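You operate a simulated robot arm through the tools that you are given. There is no shell and no other tool. Be economical: measure what you need, move in short steps, check, and stop when the job is done.

Carry out the task below with a simulated two-armed robot. There is one attempt and no reset: what you move stays moved.

TASK
Open the refill drawer, put the white wipe on the top of the vice bench away in the inside of the refill drawer, then shut the drawer. Then take the red brush from the bench top behind the vice and leave it on the top of the sort bench. Then take the blue wipe on the top of the vice bench and put it away on the base film deck top. Then open the cores door, take the green wipe from the top of the fitting bench and leave it on the top shelf of the cores cabinet, then shut the door. Then open the reject lid. The order counts.

Only the result counts: the job must be done as asked and must still hold three seconds after the hand-in. Knocking over, shifting, dropping, spilling or breaking anything else fails it. A push-on lid holds only when it is set on centred and level and pressed home; a screw cap is set on level and turned clockwise until tight.

THE ROBOT
Two 7-joint arms with two-finger parallel grippers on one trunk, on a base that drives. Base frame: it is fixed to the floor where the robot stands at the start and does not move with it; the origin is under the middle of the robot, x ahead of it, y to its left, z up. Readings come in mm, rad, newtons and seconds.
The left shoulder is at the start at [80, 131, 947], the right one opposite. With the tool pointing down near the work surface each hand reaches from about 400 to 860 mm from the robot's upright axis, wherever it stands, measured 20 degrees to its own side. Places, roughly: base film deck top [2800, -2400, 800]; blue wipe (10x6x3 cm) [5400, -6500, 900]; cores door [1600, 1400, 1000]; green wipe (11x7x2 cm) [1100, 4600, 900]; inside of the refill drawer [700, 100, 400]; red brush (6x6x8 cm) [5800, -6600, 900]; refill drawer [700, 100, 400]; reject lid [-1000, 2700, 900]; top of the sort bench [6300, -6100, 800]; top shelf of the cores cabinet [1400, 1200, 1200]; white wipe (10x6x3 cm) [5200, -6600, 900]. Payload 1.57 kg a hand.
The TCP of each hand is the grasp point between the finger pads, 30 mm short of the fingertips. In the tool frame z runs along the fingers and y along their closing line. Largest opening 110 mm; finger width 24, thickness 12; the body of the gripper, 48 by 112 mm, starts 78 mm behind the TCP.
Orientation is that of the tool frame in the base frame, as a unit quaternion [w, x, y, z]. With the fingers straight down and closing along the base's y, the tool's x points along the base's -x, its y along +y and its z along -z.

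THE INTERFACE
- The arms move only by the tool send_rows. It takes "left_rows", "right_rows" or both (then of equal length, played together; a hand with none holds still); each is a list of rows, each an object of numbers (a shift or turn left out is 0, a gripper value left out holds the last): "dx", "dy", "dz": the shift along the base's x, y, z in m; "wx", "wy", "wz": the turn, a rotation vector about the base's x, y, z in rad; "jaw": the opening, from 0 (shut) to 1 (fully open). In form: [{"dx": .., "dy": .., "dz": .., "wx": .., "wy": .., "wz": .., "jaw": ..}, ...]. A call has 1 to 20 rows; each row shifts and turns the commanded pose from where the row before left it. A row lasts 0.2 s, in which the tool goes at most 50 mm and 0.15 rad; a call with a longer step from one row to the next is refused whole, and so is a gripper value outside its range. A pose out of reach is approached as far as the arm can. The call stops where the force on the tool passes 40 N (or 10 N more than at its start, if that is more) or the arm is blocked; 0.2 s more then pass. Each finger travels about 108 mm/s and halts on what it meets, pressing with about 34 N; the grip force reading is that of the motor and also rises with nothing between the fingers. The clock runs only during rows and for 0.2 s after the last one: add rows that do not move to give the fingers time. The reply holds the time, the measured pose of the TCP, the force on the tool along the base axes, the opening and the grip force, in the units named above and with some noise, with the torque about the TCP (base axes, N m) and any sound that the robot's microphone picked up.
- Cameras (640 x 400 px; columns grow to the right, rows downward): "scene" is now at [-62.8, -8.3, 1395.1]; the picture's right is [-0.13, -0.99, 0.00], its down [-0.78, 0.10, -0.61] and it looks along [0.61, -0.08, -0.79] (base axes); focal length 290 px, centre (320, 200). "left" rides on the left gripper at [70, -16, -141] in its tool frame; the picture's right is [0.23, 0.97, 0.00], its down [-0.86, 0.20, -0.48] and it looks along [-0.47, 0.11, 0.88] (tool axes); focal length 222 px, centre (320, 200). "right" rides on the right gripper at [70, 16, -141] in its tool frame; the picture's right is [-0.23, 0.97, 0.00], its down [-0.86, -0.20, -0.48] and it looks along [-0.47, -0.11, 0.88] (tool axes); focal length 222 px, centre (320, 200). There is no depth. A picture from a camera that has moved, and an enlarged one, comes with that camera's place and axes in the base frame and with its lens.
- camera(camera): a new picture of that camera. It takes no simulated time.
- steer(legs): drives the robot by 1 to 6 legs, each [ahead, left, turn to the left] in mm, mm and rad, along the robot's own axes; the way and the turn of a leg run together, so that a leg with both is an arc; at most 1500 mm and 3.142 rad a leg. The arms and the cameras ride along, it lands a little off, and it stops where it bumps. It gives what a move gives.
- turn_head(pan, tilt): turns the head with the scene camera to pan (to the left, within 1.902 rad either way) and tilt (down, from -0.506 to 1.204), counted from straight ahead of the robot. It gives what a move gives.
- close_up(camera, box): a new picture of the part [left, top, right, bottom] of that camera's present view, enlarged. It takes no simulated time.
- job_done(): hands the job in; it is judged then, once.

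Go step by step. Nothing tells you exact positions but the pictures and the camera data: compare them with the known pose of the tool, close in by small moves and look again before you grip or let go. The budget is 196 turns and 172 pictures, counting those below and the enlarged ones. Unless the task says otherwise, let go and move clear before handing in.

The tools are called after "Emit:" by a JSON object that holds its "api" and its "payload". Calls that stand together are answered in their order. send_rows: Moves the arms, as the interface text tells. Its arguments: {"type":"object","properties":{"left_rows":{"type":"array"},"right_rows":{"type":"array"}},"required":[]} The other tools are called the same way: steer (legs) drives the base; turn_head (pan, tilt) turns the head that bears the scene camera; camera (camera) takes a picture; close_up (camera, box) takes an enlarged picture of a part of a camera's view; job_done () hands the job in.

At the start:

```text
time: 0.0
left_eef_pos: [427.8, 66.3, 698.3]
left_tool_rot: [0.0, 0.0, 1.0, 0.0]
left_wrist_force: [-0.8, 0.7, -0.7]
left_torque: [0.0, -0.03, 0.01]
left_grip_width: 110.3
left_finger_force: 0.1
right_eef_pos: [635.7, -363.9, 670.8]
right_tool_rot: [0.0, 0.001, 1.0, 0.0]
right_wrist_force: [-0.2, -0.4, -0.2]
right_torque: [-0.02, 0.01, 0.01]
right_grip_width: 109.9
right_finger_force: 0.1
robot x, y, heading: [-1.2, -3.7, -0.005]
head pan, tilt: [-0.126, 0.909]
```

scene: 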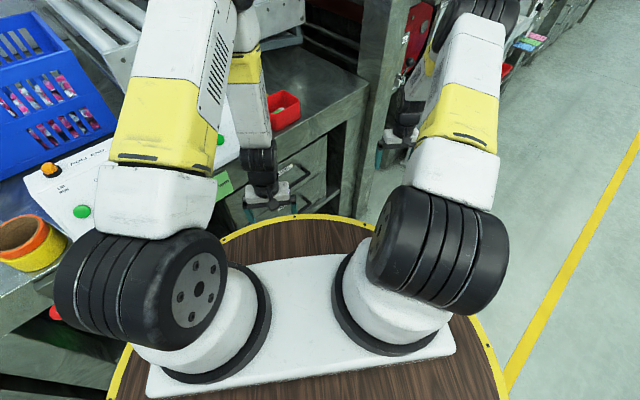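
right: 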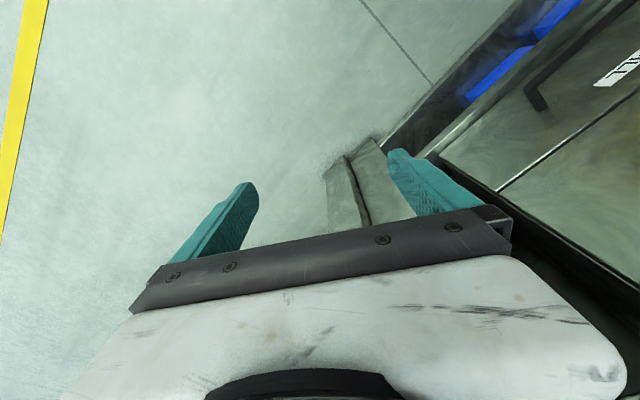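
left: 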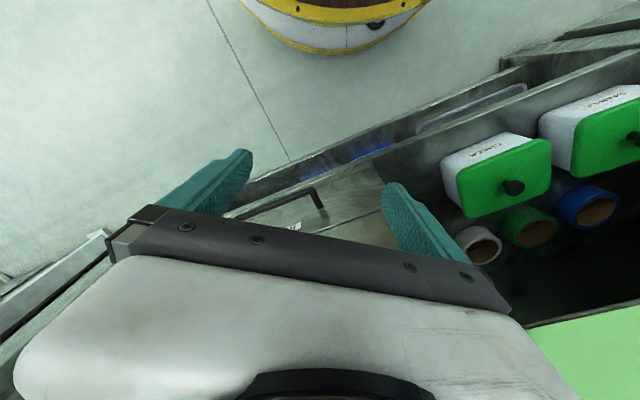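

I see a bench with drawers ahead of me; the refill drawer should be near [700,100,400]. I'll look around first.

Emit:
{"api": "turn_head", "payload": {"pan": 0.3, "tilt": 0.6}}

Emit:
{"api": "camera", "payload": {"camera": "scene"}}

Emit:
{"api": "turn_head", "payload": {"pan": -0.8, "tilt": 0.3}}

Emit:
{"api": "camera", "payload": {"camera": "scene"}}

```text
time: 0.9
left_eef_pos: [427.2, 65.3, 697.4]
left_tool_rot: [0.0, 0.001, 1.0, 0.0]
left_wrist_force: [0.2, -1.0, -0.3]
left_torque: [0.02, 0.03, 0.04]
left_grip_width: 110.1
left_finger_force: 0.0
right_eef_pos: [634.0, -363.2, 671.8]
right_tool_rot: [0.0, 0.0, 1.0, -0.001]
right_wrist_force: [-0.4, -0.2, -0.6]
right_torque: [0.03, -0.01, 0.0]
right_grip_width: 110.1
right_finger_force: 0.1
robot x, y, heading: [-0.9, 2.2, -0.0]
head pan, tilt: [0.3, 0.6]
```

```text
168 pictures are left
camera scene: at [-52.8, 27.2, 1420.5], right [0.29, -0.96, 0.0], down [-0.54, -0.17, -0.82], along [0.79, 0.24, -0.57], focal length 290 px, centre (320, 200)
```

scene: 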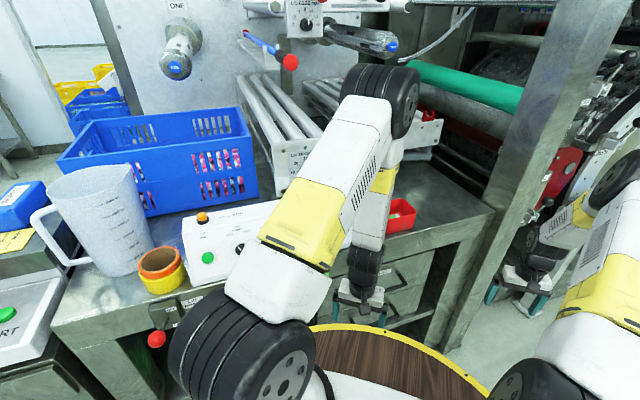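

```text
time: 2.2
left_eef_pos: [428.0, 66.1, 697.5]
left_tool_rot: [0.0, 0.0, 1.0, 0.0]
left_wrist_force: [-1.0, 0.1, 0.7]
left_torque: [-0.01, 0.0, -0.01]
left_grip_width: 110.0
left_finger_force: 0.1
right_eef_pos: [635.0, -362.9, 671.2]
right_tool_rot: [0.0, 0.0, 1.0, 0.001]
right_wrist_force: [-0.7, 0.2, 0.7]
right_torque: [-0.01, -0.03, 0.01]
right_grip_width: 109.7
right_finger_force: 0.2
robot x, y, heading: [0.2, -0.1, 0.002]
head pan, tilt: [-0.799, 0.3]
```

```text
167 pictures are left
camera scene: at [-72.1, -65.8, 1448.0], right [-0.72, -0.7, 0.0], down [-0.21, 0.21, -0.96], along [0.67, -0.68, -0.3], focal length 290 px, centre (320, 200)
```

scene: 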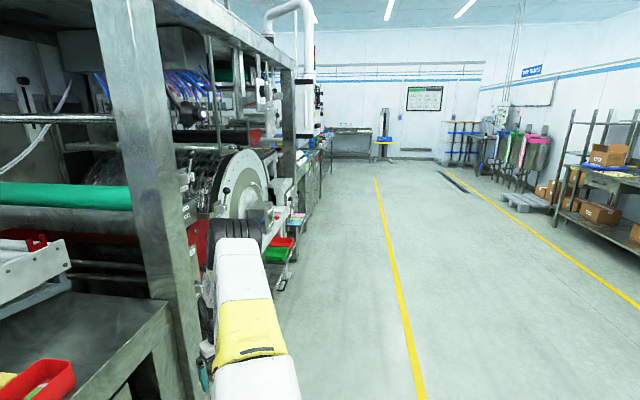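

The bench is yawed relative to me, and the drawer with a black handle sits below the left hand. I'll look down at it enlarged.

Emit:
{"api": "close_up", "payload": {"camera": "left", "box": [200, 20, 640, 320]}}

Emit:
{"api": "turn_head", "payload": {"pan": 0.1, "tilt": 0.9}}

Emit:
{"api": "camera", "payload": {"camera": "scene"}}

```text
1.33 times, centred on (420, 170) of left
camera zoom: at [358.7, 50.2, 838.7], right [-0.23, 0.97, 0.0], down [0.86, 0.2, 0.48], along [0.47, 0.11, -0.88], focal length 296 px, centre (187, 240)
```

zoom: 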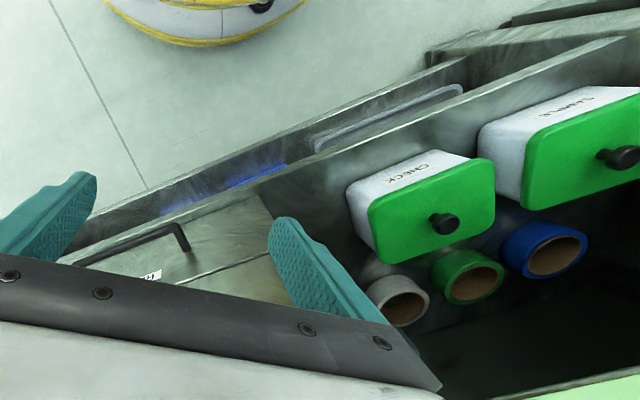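

```text
time: 3.4
left_eef_pos: [429.2, 65.1, 697.6]
left_tool_rot: [-0.001, 0.0, 1.0, 0.0]
left_wrist_force: [-0.4, 1.3, 1.0]
left_torque: [0.02, 0.0, 0.01]
left_grip_width: 110.0
left_finger_force: 0.0
right_eef_pos: [634.7, -362.7, 671.1]
right_tool_rot: [0.0, -0.001, 1.0, -0.001]
right_wrist_force: [0.3, -0.4, -1.2]
right_torque: [0.0, 0.03, 0.01]
right_grip_width: 110.2
right_finger_force: 0.1
robot x, y, heading: [-2.0, -1.1, -0.001]
head pan, tilt: [0.099, 0.901]
```

```text
165 pictures are left
camera scene: at [-62.1, 8.6, 1395.8], right [0.1, -1.0, 0.0], down [-0.78, -0.08, -0.62], along [0.62, 0.06, -0.78], focal length 290 px, centre (320, 200)
```

scene: 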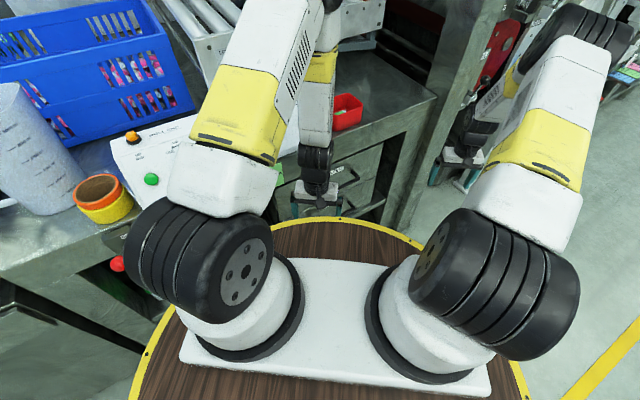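

I'll back away from the bench for an overall view of the drawer fronts.

Emit:
{"api": "steer", "payload": {"legs": [[-500, 0, 0]]}}

Emit:
{"api": "turn_head", "payload": {"pan": 0.1, "tilt": 0.7}}

Emit:
{"api": "camera", "payload": {"camera": "scene"}}

Emit:
{"api": "camera", "payload": {"camera": "left"}}

Emit:
{"api": "camera", "payload": {"camera": "right"}}

```text
time: 6.3
left_eef_pos: [-68.7, 67.3, 699.3]
left_tool_rot: [0.0, -0.002, 1.0, 0.0]
left_wrist_force: [-0.2, 0.4, 0.1]
left_torque: [0.0, 0.01, -0.01]
left_grip_width: 110.1
left_finger_force: 0.1
right_eef_pos: [140.2, -360.8, 671.3]
right_tool_rot: [0.0, -0.001, 1.0, 0.0]
right_wrist_force: [-0.5, -0.7, -0.1]
right_torque: [0.03, -0.03, 0.03]
right_grip_width: 110.2
right_finger_force: 0.0
robot x, y, heading: [-495.0, -1.8, 0.001]
head pan, tilt: [0.099, 0.901]
```

```text
time: 7.1
left_eef_pos: [-68.9, 65.9, 697.8]
left_tool_rot: [0.0, -0.002, 1.0, 0.001]
left_wrist_force: [0.1, -0.5, 0.6]
left_torque: [-0.02, 0.03, 0.02]
left_grip_width: 109.8
left_finger_force: 0.0
right_eef_pos: [140.3, -361.5, 671.5]
right_tool_rot: [0.0, -0.002, 1.0, 0.0]
right_wrist_force: [0.1, 0.3, -0.6]
right_torque: [0.02, 0.02, 0.01]
right_grip_width: 109.9
right_finger_force: 0.2
robot x, y, heading: [-499.2, -0.7, 0.0]
head pan, tilt: [0.099, 0.7]
```

```text
164 pictures are left
camera scene: at [-549.2, 8.4, 1411.9], right [0.1, -0.99, 0.0], down [-0.64, -0.07, -0.76], along [0.76, 0.08, -0.64], focal length 290 px, centre (320, 200)
```

scene: 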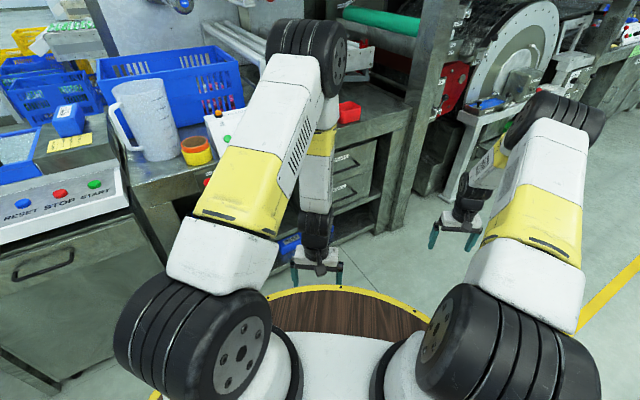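

```text
163 pictures are left
camera left: at [-137.9, 50.6, 838.7], right [-0.23, 0.97, 0.0], down [0.85, 0.2, 0.48], along [0.47, 0.11, -0.88], focal length 222 px, centre (320, 200)
```

left: 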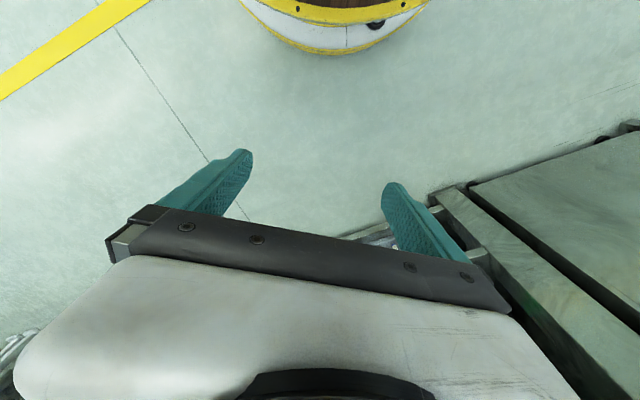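

```text
162 pictures are left
camera right: at [71.0, -345.5, 813.1], right [0.22, 0.97, 0.0], down [0.86, -0.2, 0.48], along [0.47, -0.11, -0.88], focal length 222 px, centre (320, 200)
```

right: 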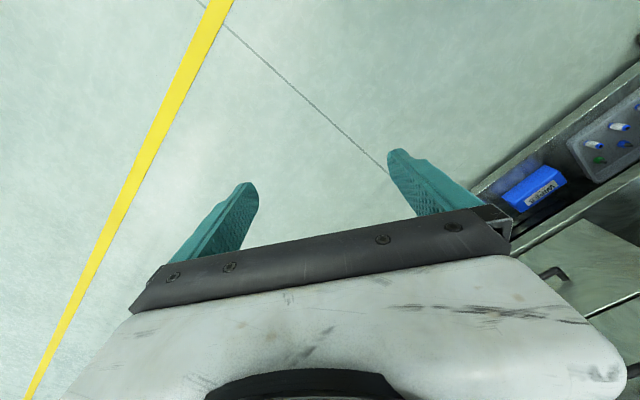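

Emit:
{"api": "steer", "payload": {"legs": [[0, -250, 0.5]]}}

Emit:
{"api": "turn_head", "payload": {"pan": 0.1, "tilt": 0.6}}

Emit:
{"api": "camera", "payload": {"camera": "scene"}}

```text
time: 8.9
left_eef_pos: [-90.9, 24.1, 698.8]
left_tool_rot: [0.0, -0.249, 0.969, 0.0]
left_wrist_force: [0.8, -0.1, -1.3]
left_torque: [0.05, -0.02, 0.0]
left_grip_width: 110.1
left_finger_force: 0.0
right_eef_pos: [297.9, -252.3, 670.3]
right_tool_rot: [0.0, -0.249, 0.968, 0.0]
right_wrist_force: [0.0, -0.4, -0.5]
right_torque: [-0.01, 0.02, 0.0]
right_grip_width: 110.0
right_finger_force: 0.1
robot x, y, heading: [-435.7, -241.8, 0.505]
head pan, tilt: [0.099, 0.7]
```

```text
time: 9.6
left_eef_pos: [-91.6, 22.7, 698.8]
left_tool_rot: [0.0, -0.249, 0.968, 0.0]
left_wrist_force: [-0.1, 0.0, -0.3]
left_torque: [0.02, 0.02, -0.02]
left_grip_width: 110.0
left_finger_force: 0.1
right_eef_pos: [297.9, -252.5, 671.2]
right_tool_rot: [0.0, -0.249, 0.969, -0.001]
right_wrist_force: [-0.2, 0.0, -0.2]
right_torque: [0.0, 0.02, 0.0]
right_grip_width: 110.0
right_finger_force: 0.1
robot x, y, heading: [-433.0, -239.2, 0.499]
head pan, tilt: [0.099, 0.6]
```

```text
161 pictures are left
camera scene: at [-481.4, -256.9, 1420.5], right [0.57, -0.82, 0.0], down [-0.47, -0.32, -0.82], along [0.68, 0.47, -0.57], focal length 290 px, centre (320, 200)
```

scene: 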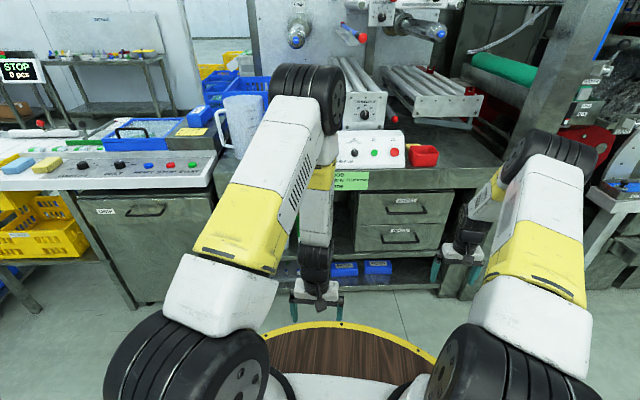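

Emit:
{"api": "close_up", "payload": {"camera": "scene", "box": [330, 160, 470, 290]}}

Emit:
{"api": "close_up", "payload": {"camera": "scene", "box": [0, 50, 260, 290]}}

```text
3.08 times, centred on (400, 225) of scene
camera zoom: at [-481.4, -256.9, 1420.5], right [0.57, -0.82, 0.0], down [-0.47, -0.32, -0.82], along [0.68, 0.47, -0.57], focal length 892 px, centre (74, 123)
```

zoom: 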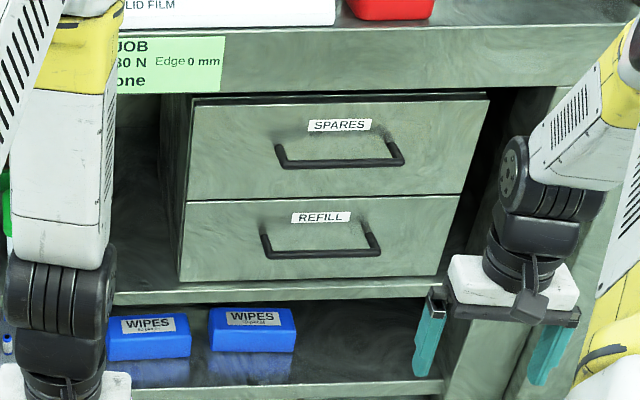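

```text
1.67 times, centred on (130, 170) of scene
camera zoom: at [-481.4, -256.9, 1420.5], right [0.57, -0.82, 0.0], down [-0.47, -0.32, -0.82], along [0.68, 0.47, -0.57], focal length 483 px, centre (637, 250)
```

zoom: 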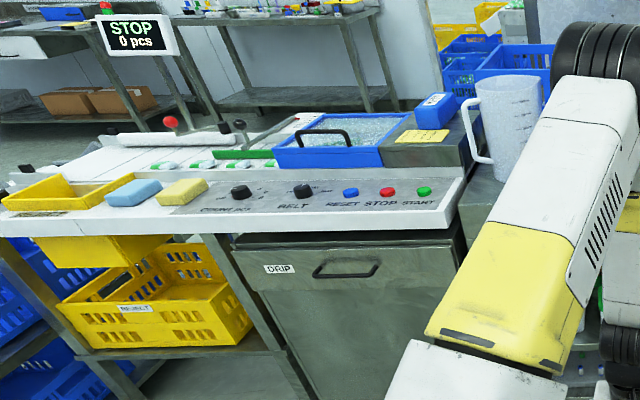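

The REFILL drawer is the lower one, its handle bar at about [593, 13, 462] running along (0.59,-0.81). I'll face it squarely with the right arm in range.

Emit:
{"api": "steer", "payload": {"legs": [[0, 0, 0.135], [175, -150, 0]]}}

Emit:
{"api": "turn_head", "payload": {"pan": -0.3, "tilt": 0.75}}

Emit:
{"api": "camera", "payload": {"camera": "scene"}}

Emit:
{"api": "camera", "payload": {"camera": "right"}}

```text
time: 11.9
left_eef_pos: [103.4, 54.3, 697.9]
left_tool_rot: [0.0, -0.313, 0.95, 0.0]
left_wrist_force: [1.0, 0.1, 0.0]
left_torque: [0.02, 0.03, 0.02]
left_grip_width: 110.2
left_finger_force: 0.1
right_eef_pos: [524.9, -169.2, 670.4]
right_tool_rot: [0.0, -0.312, 0.95, 0.0]
right_wrist_force: [-0.1, -0.7, 0.3]
right_torque: [0.03, -0.02, 0.0]
right_grip_width: 109.9
right_finger_force: 0.1
robot x, y, heading: [-201.1, -250.9, 0.635]
head pan, tilt: [0.099, 0.6]
```

```text
time: 12.8
left_eef_pos: [102.0, 53.8, 699.2]
left_tool_rot: [0.0, -0.312, 0.95, 0.0]
left_wrist_force: [-0.2, -1.0, 0.1]
left_torque: [0.02, 0.0, 0.02]
left_grip_width: 110.0
left_finger_force: 0.0
right_eef_pos: [523.7, -169.5, 671.7]
right_tool_rot: [0.0, -0.312, 0.95, 0.0]
right_wrist_force: [-0.1, 1.0, -0.1]
right_torque: [0.0, 0.0, -0.01]
right_grip_width: 109.9
right_finger_force: 0.0
robot x, y, heading: [-205.1, -255.6, 0.635]
head pan, tilt: [-0.3, 0.75]
```

```text
158 pictures are left
camera scene: at [-234.7, -307.8, 1407.7], right [0.33, -0.94, 0.0], down [-0.64, -0.22, -0.73], along [0.69, 0.24, -0.68], focal length 290 px, centre (320, 200)
```

scene: 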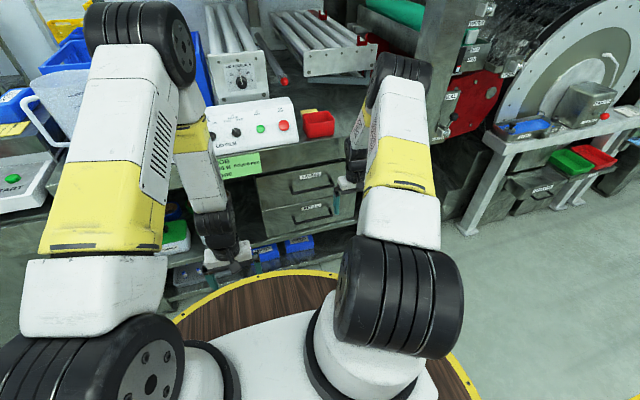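

```text
157 pictures are left
camera right: at [458.8, -197.2, 813.1], right [-0.39, 0.92, 0.0], down [0.81, 0.35, 0.48], along [0.44, 0.19, -0.88], focal length 222 px, centre (320, 200)
```

right: 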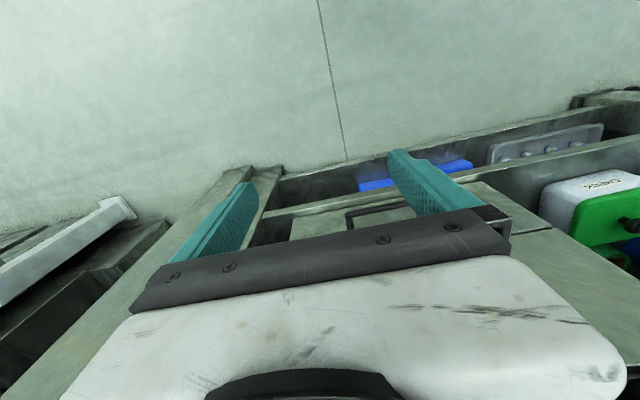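

Handle position agrees from two views. I'll turn the right hand so it can grip the bar, pointing forward with the jaws closing vertically.

Emit:
{"api": "send_rows", "payload": {"right_rows": [{"wz": 0.15, "dx": -0.0064, "dy": -0.0047, "dz": -0.01}, {"wz": 0.15, "dx": -0.0064, "dy": -0.0047, "dz": -0.01}, {"wz": 0.15, "dx": -0.0064, "dy": -0.0047, "dz": -0.01}, {"wz": 0.15, "dx": -0.0064, "dy": -0.0047, "dz": -0.01}, {"wz": 0.15, "dx": -0.0064, "dy": -0.0047, "dz": -0.01}, {"wz": 0.15, "dx": -0.0064, "dy": -0.0047, "dz": -0.01}, {"wz": 0.15, "dx": -0.0064, "dy": -0.0047, "dz": -0.01}, {"wz": 0.15, "dx": -0.0064, "dy": -0.0047, "dz": -0.01}, {"wz": 0.15, "dx": -0.0064, "dy": -0.0047, "dz": -0.01}, {"wz": 0.15, "dx": -0.0064, "dy": -0.0047, "dz": -0.01}, {"wz": 0.071, "dx": -0.0064, "dy": -0.0047, "dz": -0.01}, {"wx": 0.089, "wy": -0.1207, "dx": -0.0078, "dy": 0.0106}, {"wx": 0.089, "wy": -0.1207, "dx": -0.0078, "dy": 0.0106}, {"wx": 0.089, "wy": -0.1207, "dx": -0.0078, "dy": 0.0106}, {"wx": 0.089, "wy": -0.1207, "dx": -0.0078, "dy": 0.0106}, {"wx": 0.089, "wy": -0.1207, "dx": -0.0078, "dy": 0.0106}, {"wx": 0.089, "wy": -0.1207, "dx": -0.0078, "dy": 0.0106}, {"wx": 0.089, "wy": -0.1207, "dx": -0.0078, "dy": 0.0106}, {"wx": 0.089, "wy": -0.1207, "dx": -0.0078, "dy": 0.0106}]}}

Emit:
{"api": "camera", "payload": {"camera": "scene"}}

Emit:
{"api": "camera", "payload": {"camera": "right"}}

```text
time: 16.8
left_eef_pos: [102.9, 52.2, 698.4]
left_tool_rot: [0.0, -0.311, 0.95, 0.001]
left_wrist_force: [-0.5, 0.3, 0.1]
left_torque: [0.02, 0.03, 0.0]
left_grip_width: 109.9
left_finger_force: 0.0
right_eef_pos: [391.1, -136.3, 562.0]
right_tool_rot: [-0.505, 0.736, -0.371, 0.255]
right_wrist_force: [-0.3, 0.3, -0.1]
right_torque: [0.01, -0.02, -0.03]
right_grip_width: 110.0
right_finger_force: 0.2
robot x, y, heading: [-200.0, -251.5, 0.629]
head pan, tilt: [-0.3, 0.75]
```

```text
156 pictures are left
camera scene: at [-234.7, -307.9, 1407.7], right [0.33, -0.94, 0.0], down [-0.64, -0.22, -0.73], along [0.69, 0.24, -0.68], focal length 290 px, centre (320, 200)
```

scene: 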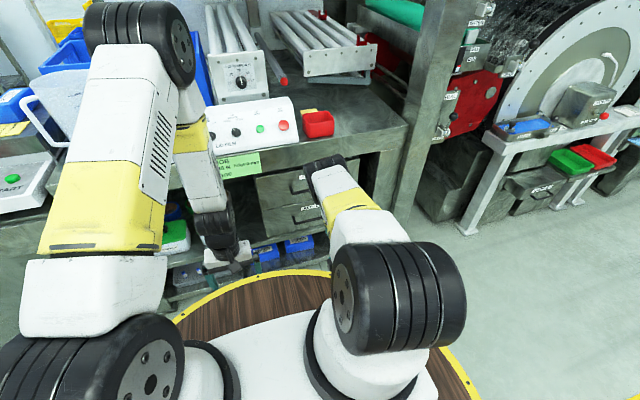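

```text
155 pictures are left
camera right: at [321.9, -273.7, 598.3], right [-0.42, -0.02, -0.91], down [-0.81, 0.47, 0.36], along [0.41, 0.88, -0.21], focal length 222 px, centre (320, 200)
```

right: 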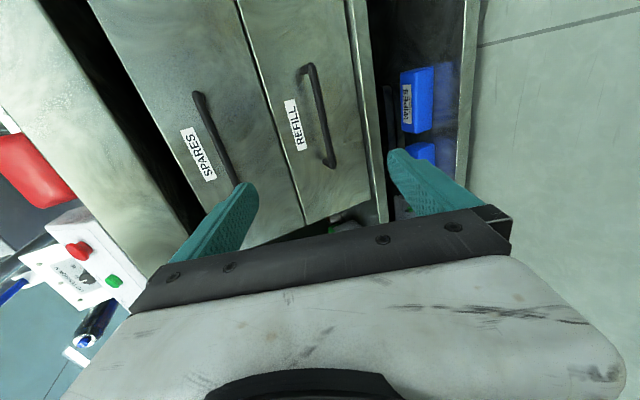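

The bar lies straight ahead along the tool axis, about 260 mm off. Advancing 190 mm and looking again.

Emit:
{"api": "send_rows", "payload": {"right_rows": [{"dx": 0.029, "dy": 0.0202, "dz": -0.0146}, {"dx": 0.029, "dy": 0.0202, "dz": -0.0146}, {"dx": 0.029, "dy": 0.0202, "dz": -0.0146}, {"dx": 0.029, "dy": 0.0202, "dz": -0.0146}, {"dx": 0.029, "dy": 0.0202, "dz": -0.0146}]}}

Emit:
{"api": "camera", "payload": {"camera": "right"}}

```text
time: 18.0
left_eef_pos: [102.6, 54.0, 697.9]
left_tool_rot: [0.0, -0.312, 0.95, 0.0]
left_wrist_force: [0.2, -1.3, -0.1]
left_torque: [0.02, 0.0, -0.03]
left_grip_width: 110.0
left_finger_force: 0.0
right_eef_pos: [537.3, -37.4, 488.0]
right_tool_rot: [-0.505, 0.736, -0.373, 0.255]
right_wrist_force: [0.1, 0.0, 0.1]
right_torque: [0.02, 0.03, -0.03]
right_grip_width: 109.9
right_finger_force: 0.0
robot x, y, heading: [-205.2, -252.2, 0.635]
head pan, tilt: [-0.3, 0.75]
```

```text
154 pictures are left
camera right: at [468.7, -173.6, 524.6], right [-0.42, -0.03, -0.91], down [-0.81, 0.47, 0.36], along [0.41, 0.88, -0.22], focal length 222 px, centre (320, 200)
```

right: 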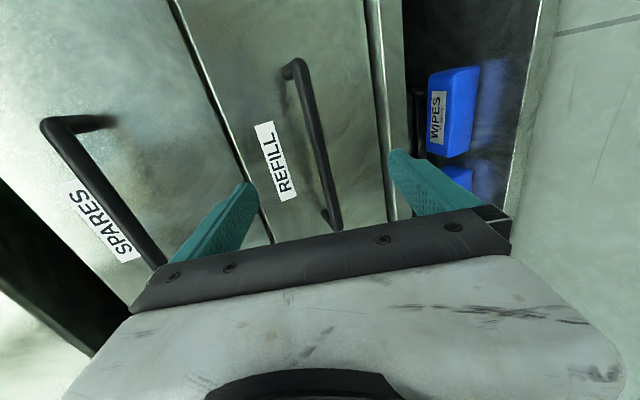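

Emit:
{"api": "send_rows", "payload": {"right_rows": [{"dx": 0.02, "dy": 0.0145, "dz": -0.0085}, {"dx": 0.02, "dy": 0.0145, "dz": -0.0085}, {"dx": 0.01, "dy": 0.0072, "dz": -0.0045}]}}

Emit:
{"api": "camera", "payload": {"camera": "right"}}

```text
time: 18.8
left_eef_pos: [101.8, 52.7, 697.9]
left_tool_rot: [0.0, -0.311, 0.95, 0.001]
left_wrist_force: [1.2, 0.7, 0.5]
left_torque: [0.0, 0.01, -0.04]
left_grip_width: 109.9
left_finger_force: 0.1
right_eef_pos: [586.7, -0.4, 471.7]
right_tool_rot: [-0.504, 0.736, -0.373, 0.255]
right_wrist_force: [-19.1, -12.9, 9.7]
right_torque: [0.99, -1.4, 0.21]
right_grip_width: 110.0
right_finger_force: 0.0
right hand out of reach, approached as far as the arm can: row 3
robot x, y, heading: [-201.2, -257.3, 0.636]
head pan, tilt: [-0.3, 0.75]
```

```text
153 pictures are left
camera right: at [517.6, -137.9, 507.7], right [-0.42, -0.03, -0.91], down [-0.81, 0.47, 0.36], along [0.41, 0.88, -0.22], focal length 222 px, centre (320, 200)
```

right: 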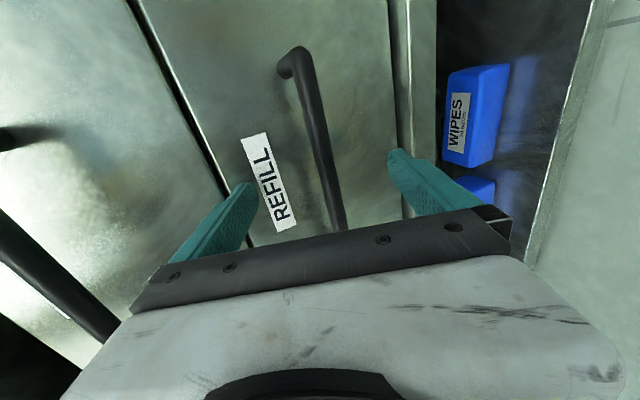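

The fingertips touch the drawer front with the bar between them. Backing off slightly and closing.

Emit:
{"api": "send_rows", "payload": {"right_rows": [{"dx": -0.008, "dy": -0.006, "dz": 0.0}, {"jaw": 0.0}, {"jaw": 0.0}, {"jaw": 0.0}, {"jaw": 0.0}, {"jaw": 0.0}, {"jaw": 0.0}]}}

Emit:
{"api": "camera", "payload": {"camera": "right"}}

```text
time: 20.4
left_eef_pos: [103.4, 53.2, 697.8]
left_tool_rot: [-0.001, -0.311, 0.95, 0.0]
left_wrist_force: [0.3, 0.1, 0.2]
left_torque: [0.01, -0.01, -0.02]
left_grip_width: 109.9
left_finger_force: 0.0
right_eef_pos: [578.3, -6.4, 468.0]
right_tool_rot: [-0.501, 0.739, -0.374, 0.252]
right_wrist_force: [-2.9, -3.4, -30.6]
right_torque: [-0.67, 0.39, 0.28]
right_grip_width: 13.8
right_finger_force: 30.2
robot x, y, heading: [-200.1, -253.4, 0.638]
head pan, tilt: [-0.3, 0.75]
```

```text
152 pictures are left
camera right: at [508.8, -143.8, 505.4], right [-0.43, -0.03, -0.9], down [-0.8, 0.47, 0.36], along [0.41, 0.88, -0.22], focal length 222 px, centre (320, 200)
```

right: 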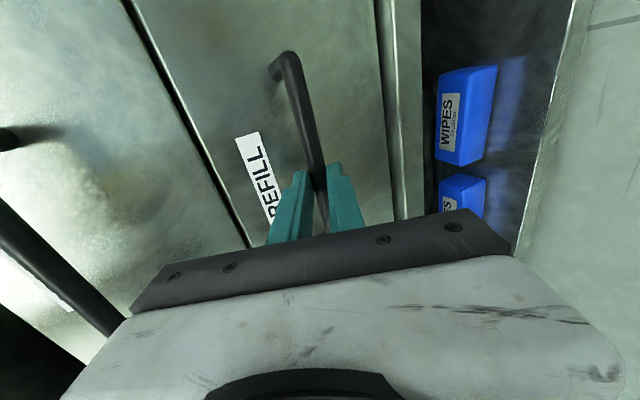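

Bar gripped (13.8 mm). Easing the vertical load, then pulling out along the drawer's normal.

Emit:
{"api": "send_rows", "payload": {"right_rows": [{"dz": -0.006}, {"dx": -0.0161, "dy": -0.0119}, {"dx": -0.0161, "dy": -0.0119}, {"dx": -0.0161, "dy": -0.0119}, {"dx": -0.0161, "dy": -0.0119}, {"dx": -0.0161, "dy": -0.0119}]}}

Emit:
{"api": "camera", "payload": {"camera": "scene"}}

```text
time: 21.8
left_eef_pos: [102.2, 54.4, 698.1]
left_tool_rot: [0.0, -0.312, 0.95, -0.001]
left_wrist_force: [-0.7, -0.3, -0.1]
left_torque: [-0.03, 0.0, -0.03]
left_grip_width: 109.9
left_finger_force: 0.0
right_eef_pos: [502.2, -62.9, 466.6]
right_tool_rot: [-0.505, 0.736, -0.372, 0.255]
right_wrist_force: [2.5, -0.5, -1.5]
right_torque: [-0.2, -0.13, 0.04]
right_grip_width: 13.8
right_finger_force: 30.6
robot x, y, heading: [-202.8, -252.1, 0.633]
head pan, tilt: [-0.3, 0.75]
```

```text
151 pictures are left
camera scene: at [-234.6, -307.8, 1407.7], right [0.33, -0.94, 0.0], down [-0.64, -0.22, -0.73], along [0.69, 0.24, -0.68], focal length 290 px, centre (320, 200)
```

scene: 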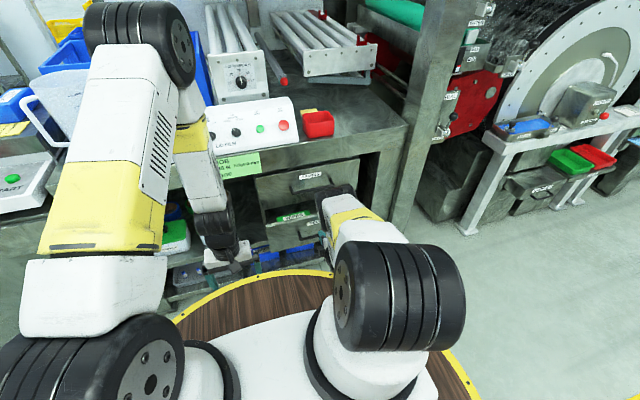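

Emit:
{"api": "send_rows", "payload": {"right_rows": [{"dx": -0.0201, "dy": -0.0148}, {"dx": -0.0201, "dy": -0.0148}, {"dx": -0.0201, "dy": -0.0148}, {"dx": -0.0201, "dy": -0.0148}, {"dx": -0.0201, "dy": -0.0148}, {"dx": -0.0201, "dy": -0.0148}]}}

Emit:
{"api": "camera", "payload": {"camera": "scene"}}

```text
time: 23.2
left_eef_pos: [102.8, 52.8, 700.2]
left_tool_rot: [0.0, -0.311, 0.95, 0.001]
left_wrist_force: [1.0, -0.8, -0.3]
left_torque: [0.02, 0.02, -0.02]
left_grip_width: 109.9
left_finger_force: 0.1
right_eef_pos: [380.1, -154.5, 466.6]
right_tool_rot: [-0.504, 0.736, -0.373, 0.257]
right_wrist_force: [10.5, -14.6, 5.9]
right_torque: [-0.27, -0.4, -0.48]
right_grip_width: 13.7
right_finger_force: 30.3
robot x, y, heading: [-199.4, -253.4, 0.631]
head pan, tilt: [-0.3, 0.75]
```

```text
150 pictures are left
camera scene: at [-234.6, -308.2, 1407.7], right [0.33, -0.94, 0.0], down [-0.64, -0.22, -0.73], along [0.69, 0.24, -0.68], focal length 290 px, centre (320, 200)
```

scene: 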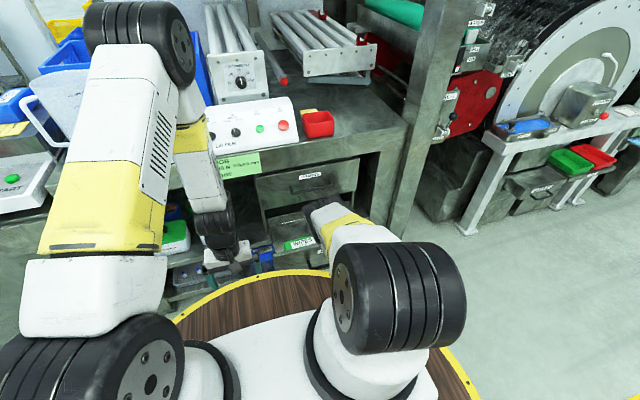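

Emit:
{"api": "send_rows", "payload": {"right_rows": [{"dx": 0.003, "dy": -0.004}, {"dx": -0.0161, "dy": -0.0119}, {"dx": -0.0161, "dy": -0.0119}, {"dx": -0.0161, "dy": -0.0119}]}}

Emit:
{"api": "camera", "payload": {"camera": "right"}}

```text
time: 24.2
left_eef_pos: [102.7, 52.9, 697.9]
left_tool_rot: [0.0, -0.312, 0.95, 0.001]
left_wrist_force: [0.2, -0.1, -0.7]
left_torque: [-0.02, 0.03, -0.03]
left_grip_width: 110.0
left_finger_force: 0.1
right_eef_pos: [333.4, -192.4, 463.9]
right_tool_rot: [-0.504, 0.737, -0.373, 0.253]
right_wrist_force: [-0.3, -0.5, -0.1]
right_torque: [0.05, 0.0, 0.02]
right_grip_width: 0.1
right_finger_force: 21.0
robot x, y, heading: [-206.2, -254.5, 0.636]
head pan, tilt: [-0.3, 0.75]
```

```text
149 pictures are left
camera right: at [265.3, -330.9, 501.2], right [-0.42, -0.03, -0.91], down [-0.81, 0.47, 0.36], along [0.41, 0.88, -0.22], focal length 222 px, centre (320, 200)
```

right: 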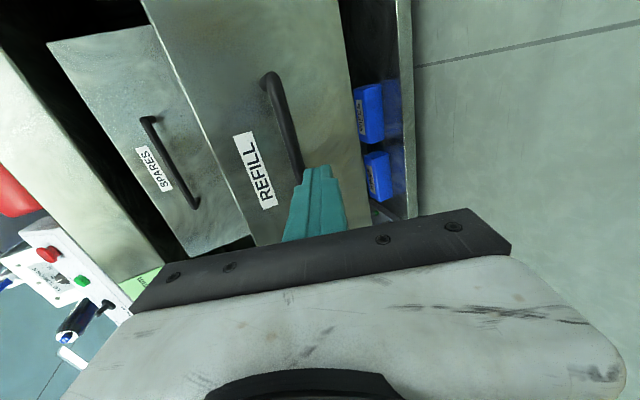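

The drawer reached its stop (about 250 mm open) and the fingers slid off the bar, so it's open. I back off and bring the hand back to a carrying pose.

Emit:
{"api": "steer", "payload": {"legs": [[-350, 0, 0]]}}

Emit:
{"api": "send_rows", "payload": {"right_rows": [{"wx": -0.089, "wy": 0.1207, "dz": 0.025, "jaw": 1}, {"wx": -0.089, "wy": 0.1207, "dz": 0.025}, {"wx": -0.089, "wy": 0.1207, "dz": 0.025}, {"wx": -0.089, "wy": 0.1207, "dz": 0.025}, {"wx": -0.089, "wy": 0.1207, "dz": 0.025}, {"wx": -0.089, "wy": 0.1207, "dz": 0.025}, {"wx": -0.089, "wy": 0.1207, "dz": 0.025}, {"wx": -0.089, "wy": 0.1207, "dz": 0.025}, {"wz": -0.15, "dz": 0.02}, {"wz": -0.15, "dz": 0.02}, {"wz": -0.15, "dz": 0.02}, {"wz": -0.15, "dz": 0.02}, {"wz": -0.15, "dz": 0.02}, {"wz": -0.15, "dz": 0.02}, {"wz": -0.15, "dz": 0.02}, {"wz": -0.15, "dz": 0.02}, {"wz": -0.15, "dz": 0.02}, {"wz": -0.15, "dz": 0.02}, {"wz": -0.071}], "left_rows": [{"dz": 0.02}, {"dz": 0.02}, {"dz": 0.02}, {"dz": 0.02}, {"dz": 0.02}, {"dz": 0.02}, {"dz": 0.02}, {"dz": 0.02}, {"dz": 0.02}, {"dz": 0.02}, {"dz": 0.02}, {"dz": 0.02}, {"dz": 0.02}, {"dz": 0}, {"dz": 0}, {"dz": 0}, {"dz": 0}, {"dz": 0}, {"dz": 0}]}}

Emit:
{"api": "camera", "payload": {"camera": "scene"}}

```text
time: 26.4
left_eef_pos: [-175.2, -153.9, 699.7]
left_tool_rot: [-0.001, -0.309, 0.951, 0.0]
left_wrist_force: [-0.8, -0.2, 0.5]
left_torque: [-0.01, 0.01, 0.0]
left_grip_width: 109.8
left_finger_force: 0.1
right_eef_pos: [55.8, -401.0, 465.5]
right_tool_rot: [-0.504, 0.735, -0.375, 0.256]
right_wrist_force: [-0.1, 0.5, -0.1]
right_torque: [0.02, 0.0, 0.01]
right_grip_width: 0.0
right_finger_force: 21.3
robot x, y, heading: [-485.6, -460.2, 0.634]
head pan, tilt: [-0.3, 0.75]
```

```text
time: 30.4
left_eef_pos: [-176.3, -153.7, 960.0]
left_tool_rot: [0.0, -0.309, 0.951, -0.001]
left_wrist_force: [-0.4, 0.0, 0.4]
left_torque: [0.03, 0.04, 0.0]
left_grip_width: 110.0
left_finger_force: 0.1
right_eef_pos: [55.7, -401.5, 865.2]
right_tool_rot: [-0.003, -0.31, 0.951, 0.0]
right_wrist_force: [0.0, -0.2, 0.0]
right_torque: [-0.03, 0.03, 0.0]
right_grip_width: 110.0
right_finger_force: 0.1
robot x, y, heading: [-484.9, -457.8, 0.623]
head pan, tilt: [-0.3, 0.75]
```

```text
148 pictures are left
camera scene: at [-515.2, -512.8, 1407.7], right [0.32, -0.95, 0.0], down [-0.65, -0.22, -0.73], along [0.69, 0.24, -0.68], focal length 290 px, centre (320, 200)
```

scene: 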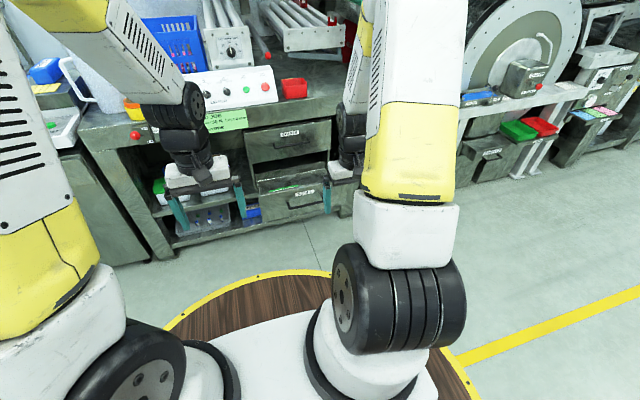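

Drawer stands open. Now I turn down the aisle toward the vice bench and look.

Emit:
{"api": "steer", "payload": {"legs": [[-150, 0, 0], [0, 0, -1.57]]}}

Emit:
{"api": "turn_head", "payload": {"pan": 0.0, "tilt": 0.25}}

Emit:
{"api": "camera", "payload": {"camera": "scene"}}

```text
time: 35.7
left_eef_pos: [-314.0, -868.2, 959.2]
left_tool_rot: [-0.001, 0.476, 0.88, 0.0]
left_wrist_force: [0.4, 0.2, -0.8]
left_torque: [0.0, 0.03, 0.0]
left_grip_width: 109.8
left_finger_force: 0.0
right_eef_pos: [-572.2, -1087.8, 865.7]
right_tool_rot: [-0.002, 0.474, 0.88, 0.001]
right_wrist_force: [-0.1, -0.5, -0.3]
right_torque: [-0.01, 0.0, 0.01]
right_grip_width: 110.1
right_finger_force: 0.0
robot x, y, heading: [-604.7, -541.0, -0.992]
head pan, tilt: [-0.3, 0.75]
```

```text
time: 36.7
left_eef_pos: [-313.8, -868.4, 960.4]
left_tool_rot: [0.0, 0.476, 0.88, 0.0]
left_wrist_force: [0.7, 0.3, 0.0]
left_torque: [0.0, -0.02, -0.01]
left_grip_width: 109.7
left_finger_force: 0.1
right_eef_pos: [-572.1, -1087.4, 866.7]
right_tool_rot: [-0.002, 0.474, 0.88, 0.001]
right_wrist_force: [0.0, -0.2, -0.6]
right_torque: [0.01, 0.0, 0.04]
right_grip_width: 110.0
right_finger_force: 0.0
robot x, y, heading: [-606.5, -546.2, -0.992]
head pan, tilt: [0.0, 0.25]
```

```text
147 pictures are left
camera scene: at [-626.1, -506.0, 1452.7], right [-0.84, -0.55, 0.0], down [-0.14, 0.21, -0.97], along [0.53, -0.81, -0.25], focal length 290 px, centre (320, 200)
```

scene: 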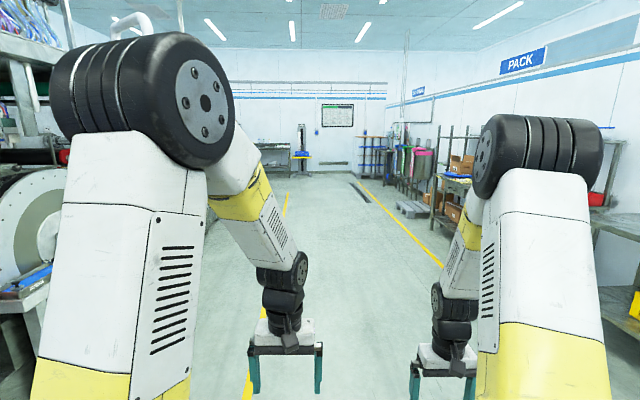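

The aisle is clear along heading -0.94. Driving 4.5 m, then looking left to the vice bench.

Emit:
{"api": "steer", "payload": {"legs": [[0, 0, 0.05], [1500, 0, 0], [1500, 0, 0], [1500, 0, 0]]}}

Emit:
{"api": "turn_head", "payload": {"pan": 0.3, "tilt": 0.25}}

Emit:
{"api": "camera", "payload": {"camera": "scene"}}

```text
time: 58.5
left_eef_pos: [2375.6, -4467.2, 959.2]
left_tool_rot: [0.0, 0.453, 0.892, 0.0]
left_wrist_force: [-0.2, -0.6, -0.2]
left_torque: [-0.03, -0.01, 0.01]
left_grip_width: 110.0
left_finger_force: 0.0
right_eef_pos: [2127.7, -4700.4, 864.8]
right_tool_rot: [-0.002, 0.451, 0.893, 0.001]
right_wrist_force: [0.0, -0.1, 0.0]
right_torque: [0.0, 0.03, -0.03]
right_grip_width: 110.0
right_finger_force: 0.1
robot x, y, heading: [2070.8, -4163.6, -0.94]
head pan, tilt: [0.0, 0.25]
```

```text
time: 59.4
left_eef_pos: [2375.4, -4468.3, 959.3]
left_tool_rot: [0.001, 0.452, 0.892, 0.0]
left_wrist_force: [-0.2, 0.7, 0.5]
left_torque: [-0.01, 0.0, -0.03]
left_grip_width: 110.0
left_finger_force: 0.0
right_eef_pos: [2127.1, -4699.7, 866.2]
right_tool_rot: [-0.003, 0.451, 0.893, 0.001]
right_wrist_force: [0.4, 1.4, 0.0]
right_torque: [0.03, -0.01, 0.0]
right_grip_width: 110.3
right_finger_force: 0.2
robot x, y, heading: [2068.9, -4163.0, -0.943]
head pan, tilt: [0.3, 0.25]
```

```text
146 pictures are left
camera scene: at [2064.0, -4103.9, 1452.8], right [-0.6, -0.8, 0.0], down [-0.2, 0.15, -0.97], along [0.78, -0.58, -0.25], focal length 290 px, centre (320, 200)
```

scene: 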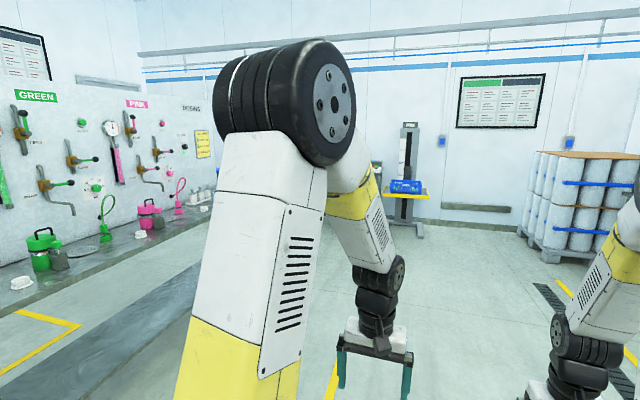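

Emit:
{"api": "steer", "payload": {"legs": [[1000, 0, 0], [0, 0, 0.43]]}}

Emit:
{"api": "turn_head", "payload": {"pan": 0.0, "tilt": 0.25}}

Emit:
{"api": "camera", "payload": {"camera": "scene"}}

```text
time: 65.8
left_eef_pos: [3060.2, -5110.2, 960.5]
left_tool_rot: [0.001, 0.251, 0.968, 0.001]
left_wrist_force: [-0.5, 0.7, 0.3]
left_torque: [0.03, 0.01, 0.01]
left_grip_width: 109.8
left_finger_force: 0.1
right_eef_pos: [2934.6, -5426.0, 865.3]
right_tool_rot: [-0.003, 0.249, 0.968, 0.001]
right_wrist_force: [0.4, 0.1, -1.6]
right_torque: [0.05, -0.01, 0.01]
right_grip_width: 110.0
right_finger_force: 0.1
robot x, y, heading: [2654.1, -4959.5, -0.507]
head pan, tilt: [0.3, 0.25]
```

```text
time: 66.5
left_eef_pos: [3062.2, -5111.1, 959.3]
left_tool_rot: [0.0, 0.252, 0.968, 0.0]
left_wrist_force: [0.2, 0.0, -1.0]
left_torque: [0.01, 0.03, 0.0]
left_grip_width: 110.0
left_finger_force: 0.0
right_eef_pos: [2933.4, -5425.4, 865.7]
right_tool_rot: [-0.003, 0.25, 0.968, 0.001]
right_wrist_force: [0.6, 0.0, 0.4]
right_torque: [-0.02, 0.01, 0.0]
right_grip_width: 109.8
right_finger_force: 0.1
robot x, y, heading: [2655.4, -4964.3, -0.506]
head pan, tilt: [0.0, 0.25]
```

```text
145 pictures are left
camera scene: at [2617.4, -4936.9, 1452.8], right [-0.49, -0.87, 0.0], down [-0.22, 0.12, -0.97], along [0.85, -0.47, -0.25], focal length 290 px, centre (320, 200)
```

scene: 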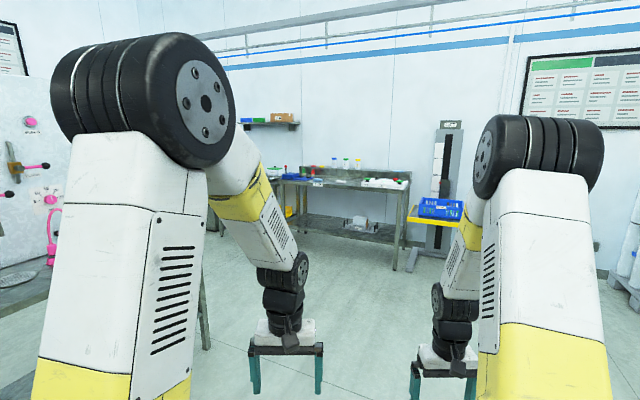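

Emit:
{"api": "close_up", "payload": {"camera": "scene", "box": [230, 100, 490, 270]}}

```text
2.35 times, centred on (360, 185) of scene
camera zoom: at [2617.4, -4936.9, 1452.8], right [-0.49, -0.87, 0.0], down [-0.22, 0.12, -0.97], along [0.85, -0.47, -0.25], focal length 682 px, centre (226, 235)
```

zoom: 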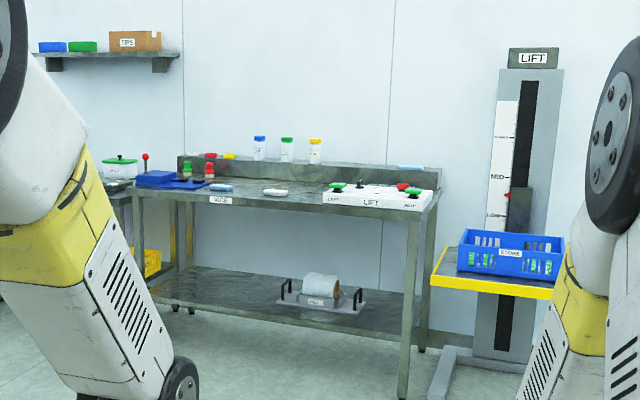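

The vice bench is ahead with the white wipe to the right, blue wipe, then vice with red brush behind. I'll square up to heading -0.94 and drive closer.

Emit:
{"api": "steer", "payload": {"legs": [[0, 0, -0.434], [1300, 0, 0], [0, 1200, 0]]}}

Emit:
{"api": "turn_head", "payload": {"pan": 0.0, "tilt": 0.4}}

Emit:
{"api": "camera", "payload": {"camera": "scene"}}

```text
time: 79.7
left_eef_pos: [4639.5, -5742.0, 960.0]
left_tool_rot: [0.0, 0.512, 0.859, 0.001]
left_wrist_force: [0.2, 0.0, 0.5]
left_torque: [-0.02, 0.0, 0.02]
left_grip_width: 110.1
left_finger_force: 0.0
right_eef_pos: [4363.7, -5937.5, 866.6]
right_tool_rot: [-0.003, 0.512, 0.859, 0.003]
right_wrist_force: [-0.3, 0.0, -0.7]
right_torque: [0.0, 0.01, -0.01]
right_grip_width: 110.1
right_finger_force: 0.2
robot x, y, heading: [4377.3, -5397.0, -1.072]
head pan, tilt: [0.0, 0.25]
stopped in leg 3: the robot was blocked; the commanded pose is now the measured one
```

```text
time: 80.4
left_eef_pos: [4640.2, -5741.2, 959.0]
left_tool_rot: [0.0, 0.512, 0.859, 0.0]
left_wrist_force: [0.3, -0.6, 0.7]
left_torque: [0.01, 0.02, 0.02]
left_grip_width: 110.2
left_finger_force: 0.1
right_eef_pos: [4363.3, -5938.6, 865.5]
right_tool_rot: [-0.002, 0.51, 0.86, 0.002]
right_wrist_force: [0.2, -0.1, 0.6]
right_torque: [0.01, 0.01, 0.03]
right_grip_width: 110.2
right_finger_force: 0.2
robot x, y, heading: [4377.5, -5399.0, -1.071]
head pan, tilt: [0.0, 0.4]
```

```text
143 pictures are left
camera scene: at [4358.9, -5353.9, 1438.8], right [-0.88, -0.48, 0.0], down [-0.19, 0.34, -0.92], along [0.44, -0.81, -0.39], focal length 290 px, centre (320, 200)
```

scene: 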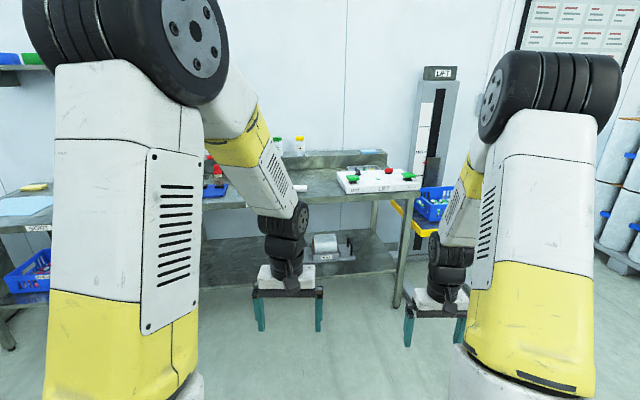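

I was blocked at the left near the end of the move. I'll look left to see what it touched.

Emit:
{"api": "turn_head", "payload": {"pan": 1.3, "tilt": 0.7}}

Emit:
{"api": "camera", "payload": {"camera": "scene"}}

```text
time: 81.8
left_eef_pos: [4640.3, -5741.6, 960.6]
left_tool_rot: [0.0, 0.512, 0.859, 0.0]
left_wrist_force: [-0.4, 1.0, 0.8]
left_torque: [0.01, -0.01, 0.02]
left_grip_width: 109.8
left_finger_force: 0.1
right_eef_pos: [4362.8, -5939.4, 865.5]
right_tool_rot: [-0.002, 0.512, 0.859, 0.002]
right_wrist_force: [-0.2, -0.4, 0.5]
right_torque: [0.0, -0.02, -0.01]
right_grip_width: 110.0
right_finger_force: 0.1
robot x, y, heading: [4379.8, -5395.5, -1.078]
head pan, tilt: [1.3, 0.7]
```

```text
142 pictures are left
camera scene: at [4397.6, -5253.4, 1411.9], right [0.22, -0.97, 0.0], down [-0.63, -0.14, -0.77], along [0.75, 0.17, -0.64], focal length 290 px, centre (320, 200)
```

scene: 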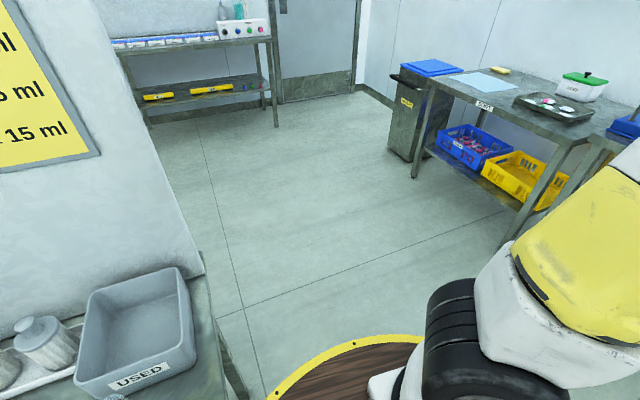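

I touched the corner of a fixed dosing bench; nothing on it looks disturbed. I move ahead and away from it, then square up to the vice bench.

Emit:
{"api": "steer", "payload": {"legs": [[400, -40, 0], [0, 0, 0.135], [350, 210, 0]]}}

Emit:
{"api": "turn_head", "payload": {"pan": -0.15, "tilt": 0.55}}

Emit:
{"api": "camera", "payload": {"camera": "scene"}}

Emit:
{"api": "camera", "payload": {"camera": "right"}}

```text
time: 87.1
left_eef_pos: [5217.3, -6236.4, 960.5]
left_tool_rot: [0.0, 0.452, 0.892, 0.0]
left_wrist_force: [0.0, 0.3, 0.3]
left_torque: [0.02, 0.03, -0.02]
left_grip_width: 110.0
left_finger_force: 0.1
right_eef_pos: [4969.8, -6470.1, 866.1]
right_tool_rot: [-0.001, 0.451, 0.893, 0.001]
right_wrist_force: [-0.6, 0.2, -0.6]
right_torque: [0.02, -0.03, 0.01]
right_grip_width: 109.9
right_finger_force: 0.2
robot x, y, heading: [4911.8, -5932.8, -0.941]
head pan, tilt: [1.3, 0.7]
```

```text
time: 88.7
left_eef_pos: [5218.5, -6236.2, 960.0]
left_tool_rot: [0.001, 0.453, 0.892, 0.0]
left_wrist_force: [0.2, -0.5, -0.9]
left_torque: [0.0, 0.0, 0.02]
left_grip_width: 109.9
left_finger_force: 0.0
right_eef_pos: [4970.2, -6469.7, 865.4]
right_tool_rot: [-0.002, 0.451, 0.893, 0.001]
right_wrist_force: [0.1, 0.1, -0.5]
right_torque: [-0.02, 0.05, -0.04]
right_grip_width: 110.0
right_finger_force: 0.1
robot x, y, heading: [4910.5, -5930.2, -0.937]
head pan, tilt: [-0.15, 0.55]
```

```text
141 pictures are left
camera scene: at [4872.9, -5896.6, 1425.0], right [-0.88, -0.47, 0.0], down [-0.24, 0.46, -0.85], along [0.4, -0.75, -0.52], focal length 290 px, centre (320, 200)
```

scene: 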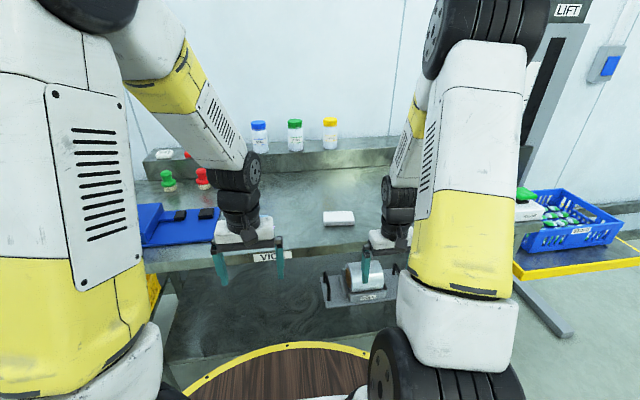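

```text
140 pictures are left
camera right: at [4942.5, -6404.3, 1008.0], right [0.92, 0.39, 0.0], down [0.35, -0.81, 0.47], along [0.19, -0.44, -0.88], focal length 222 px, centre (320, 200)
```

right: 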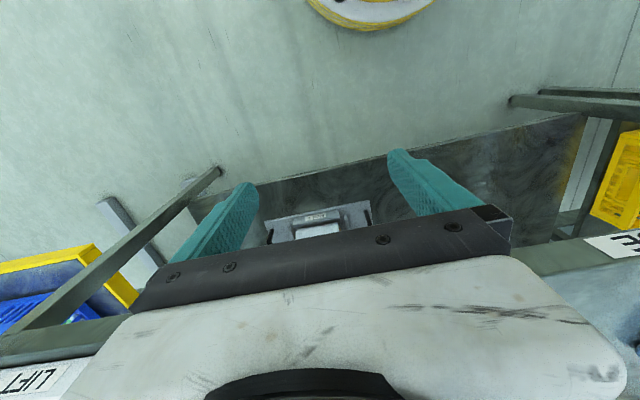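

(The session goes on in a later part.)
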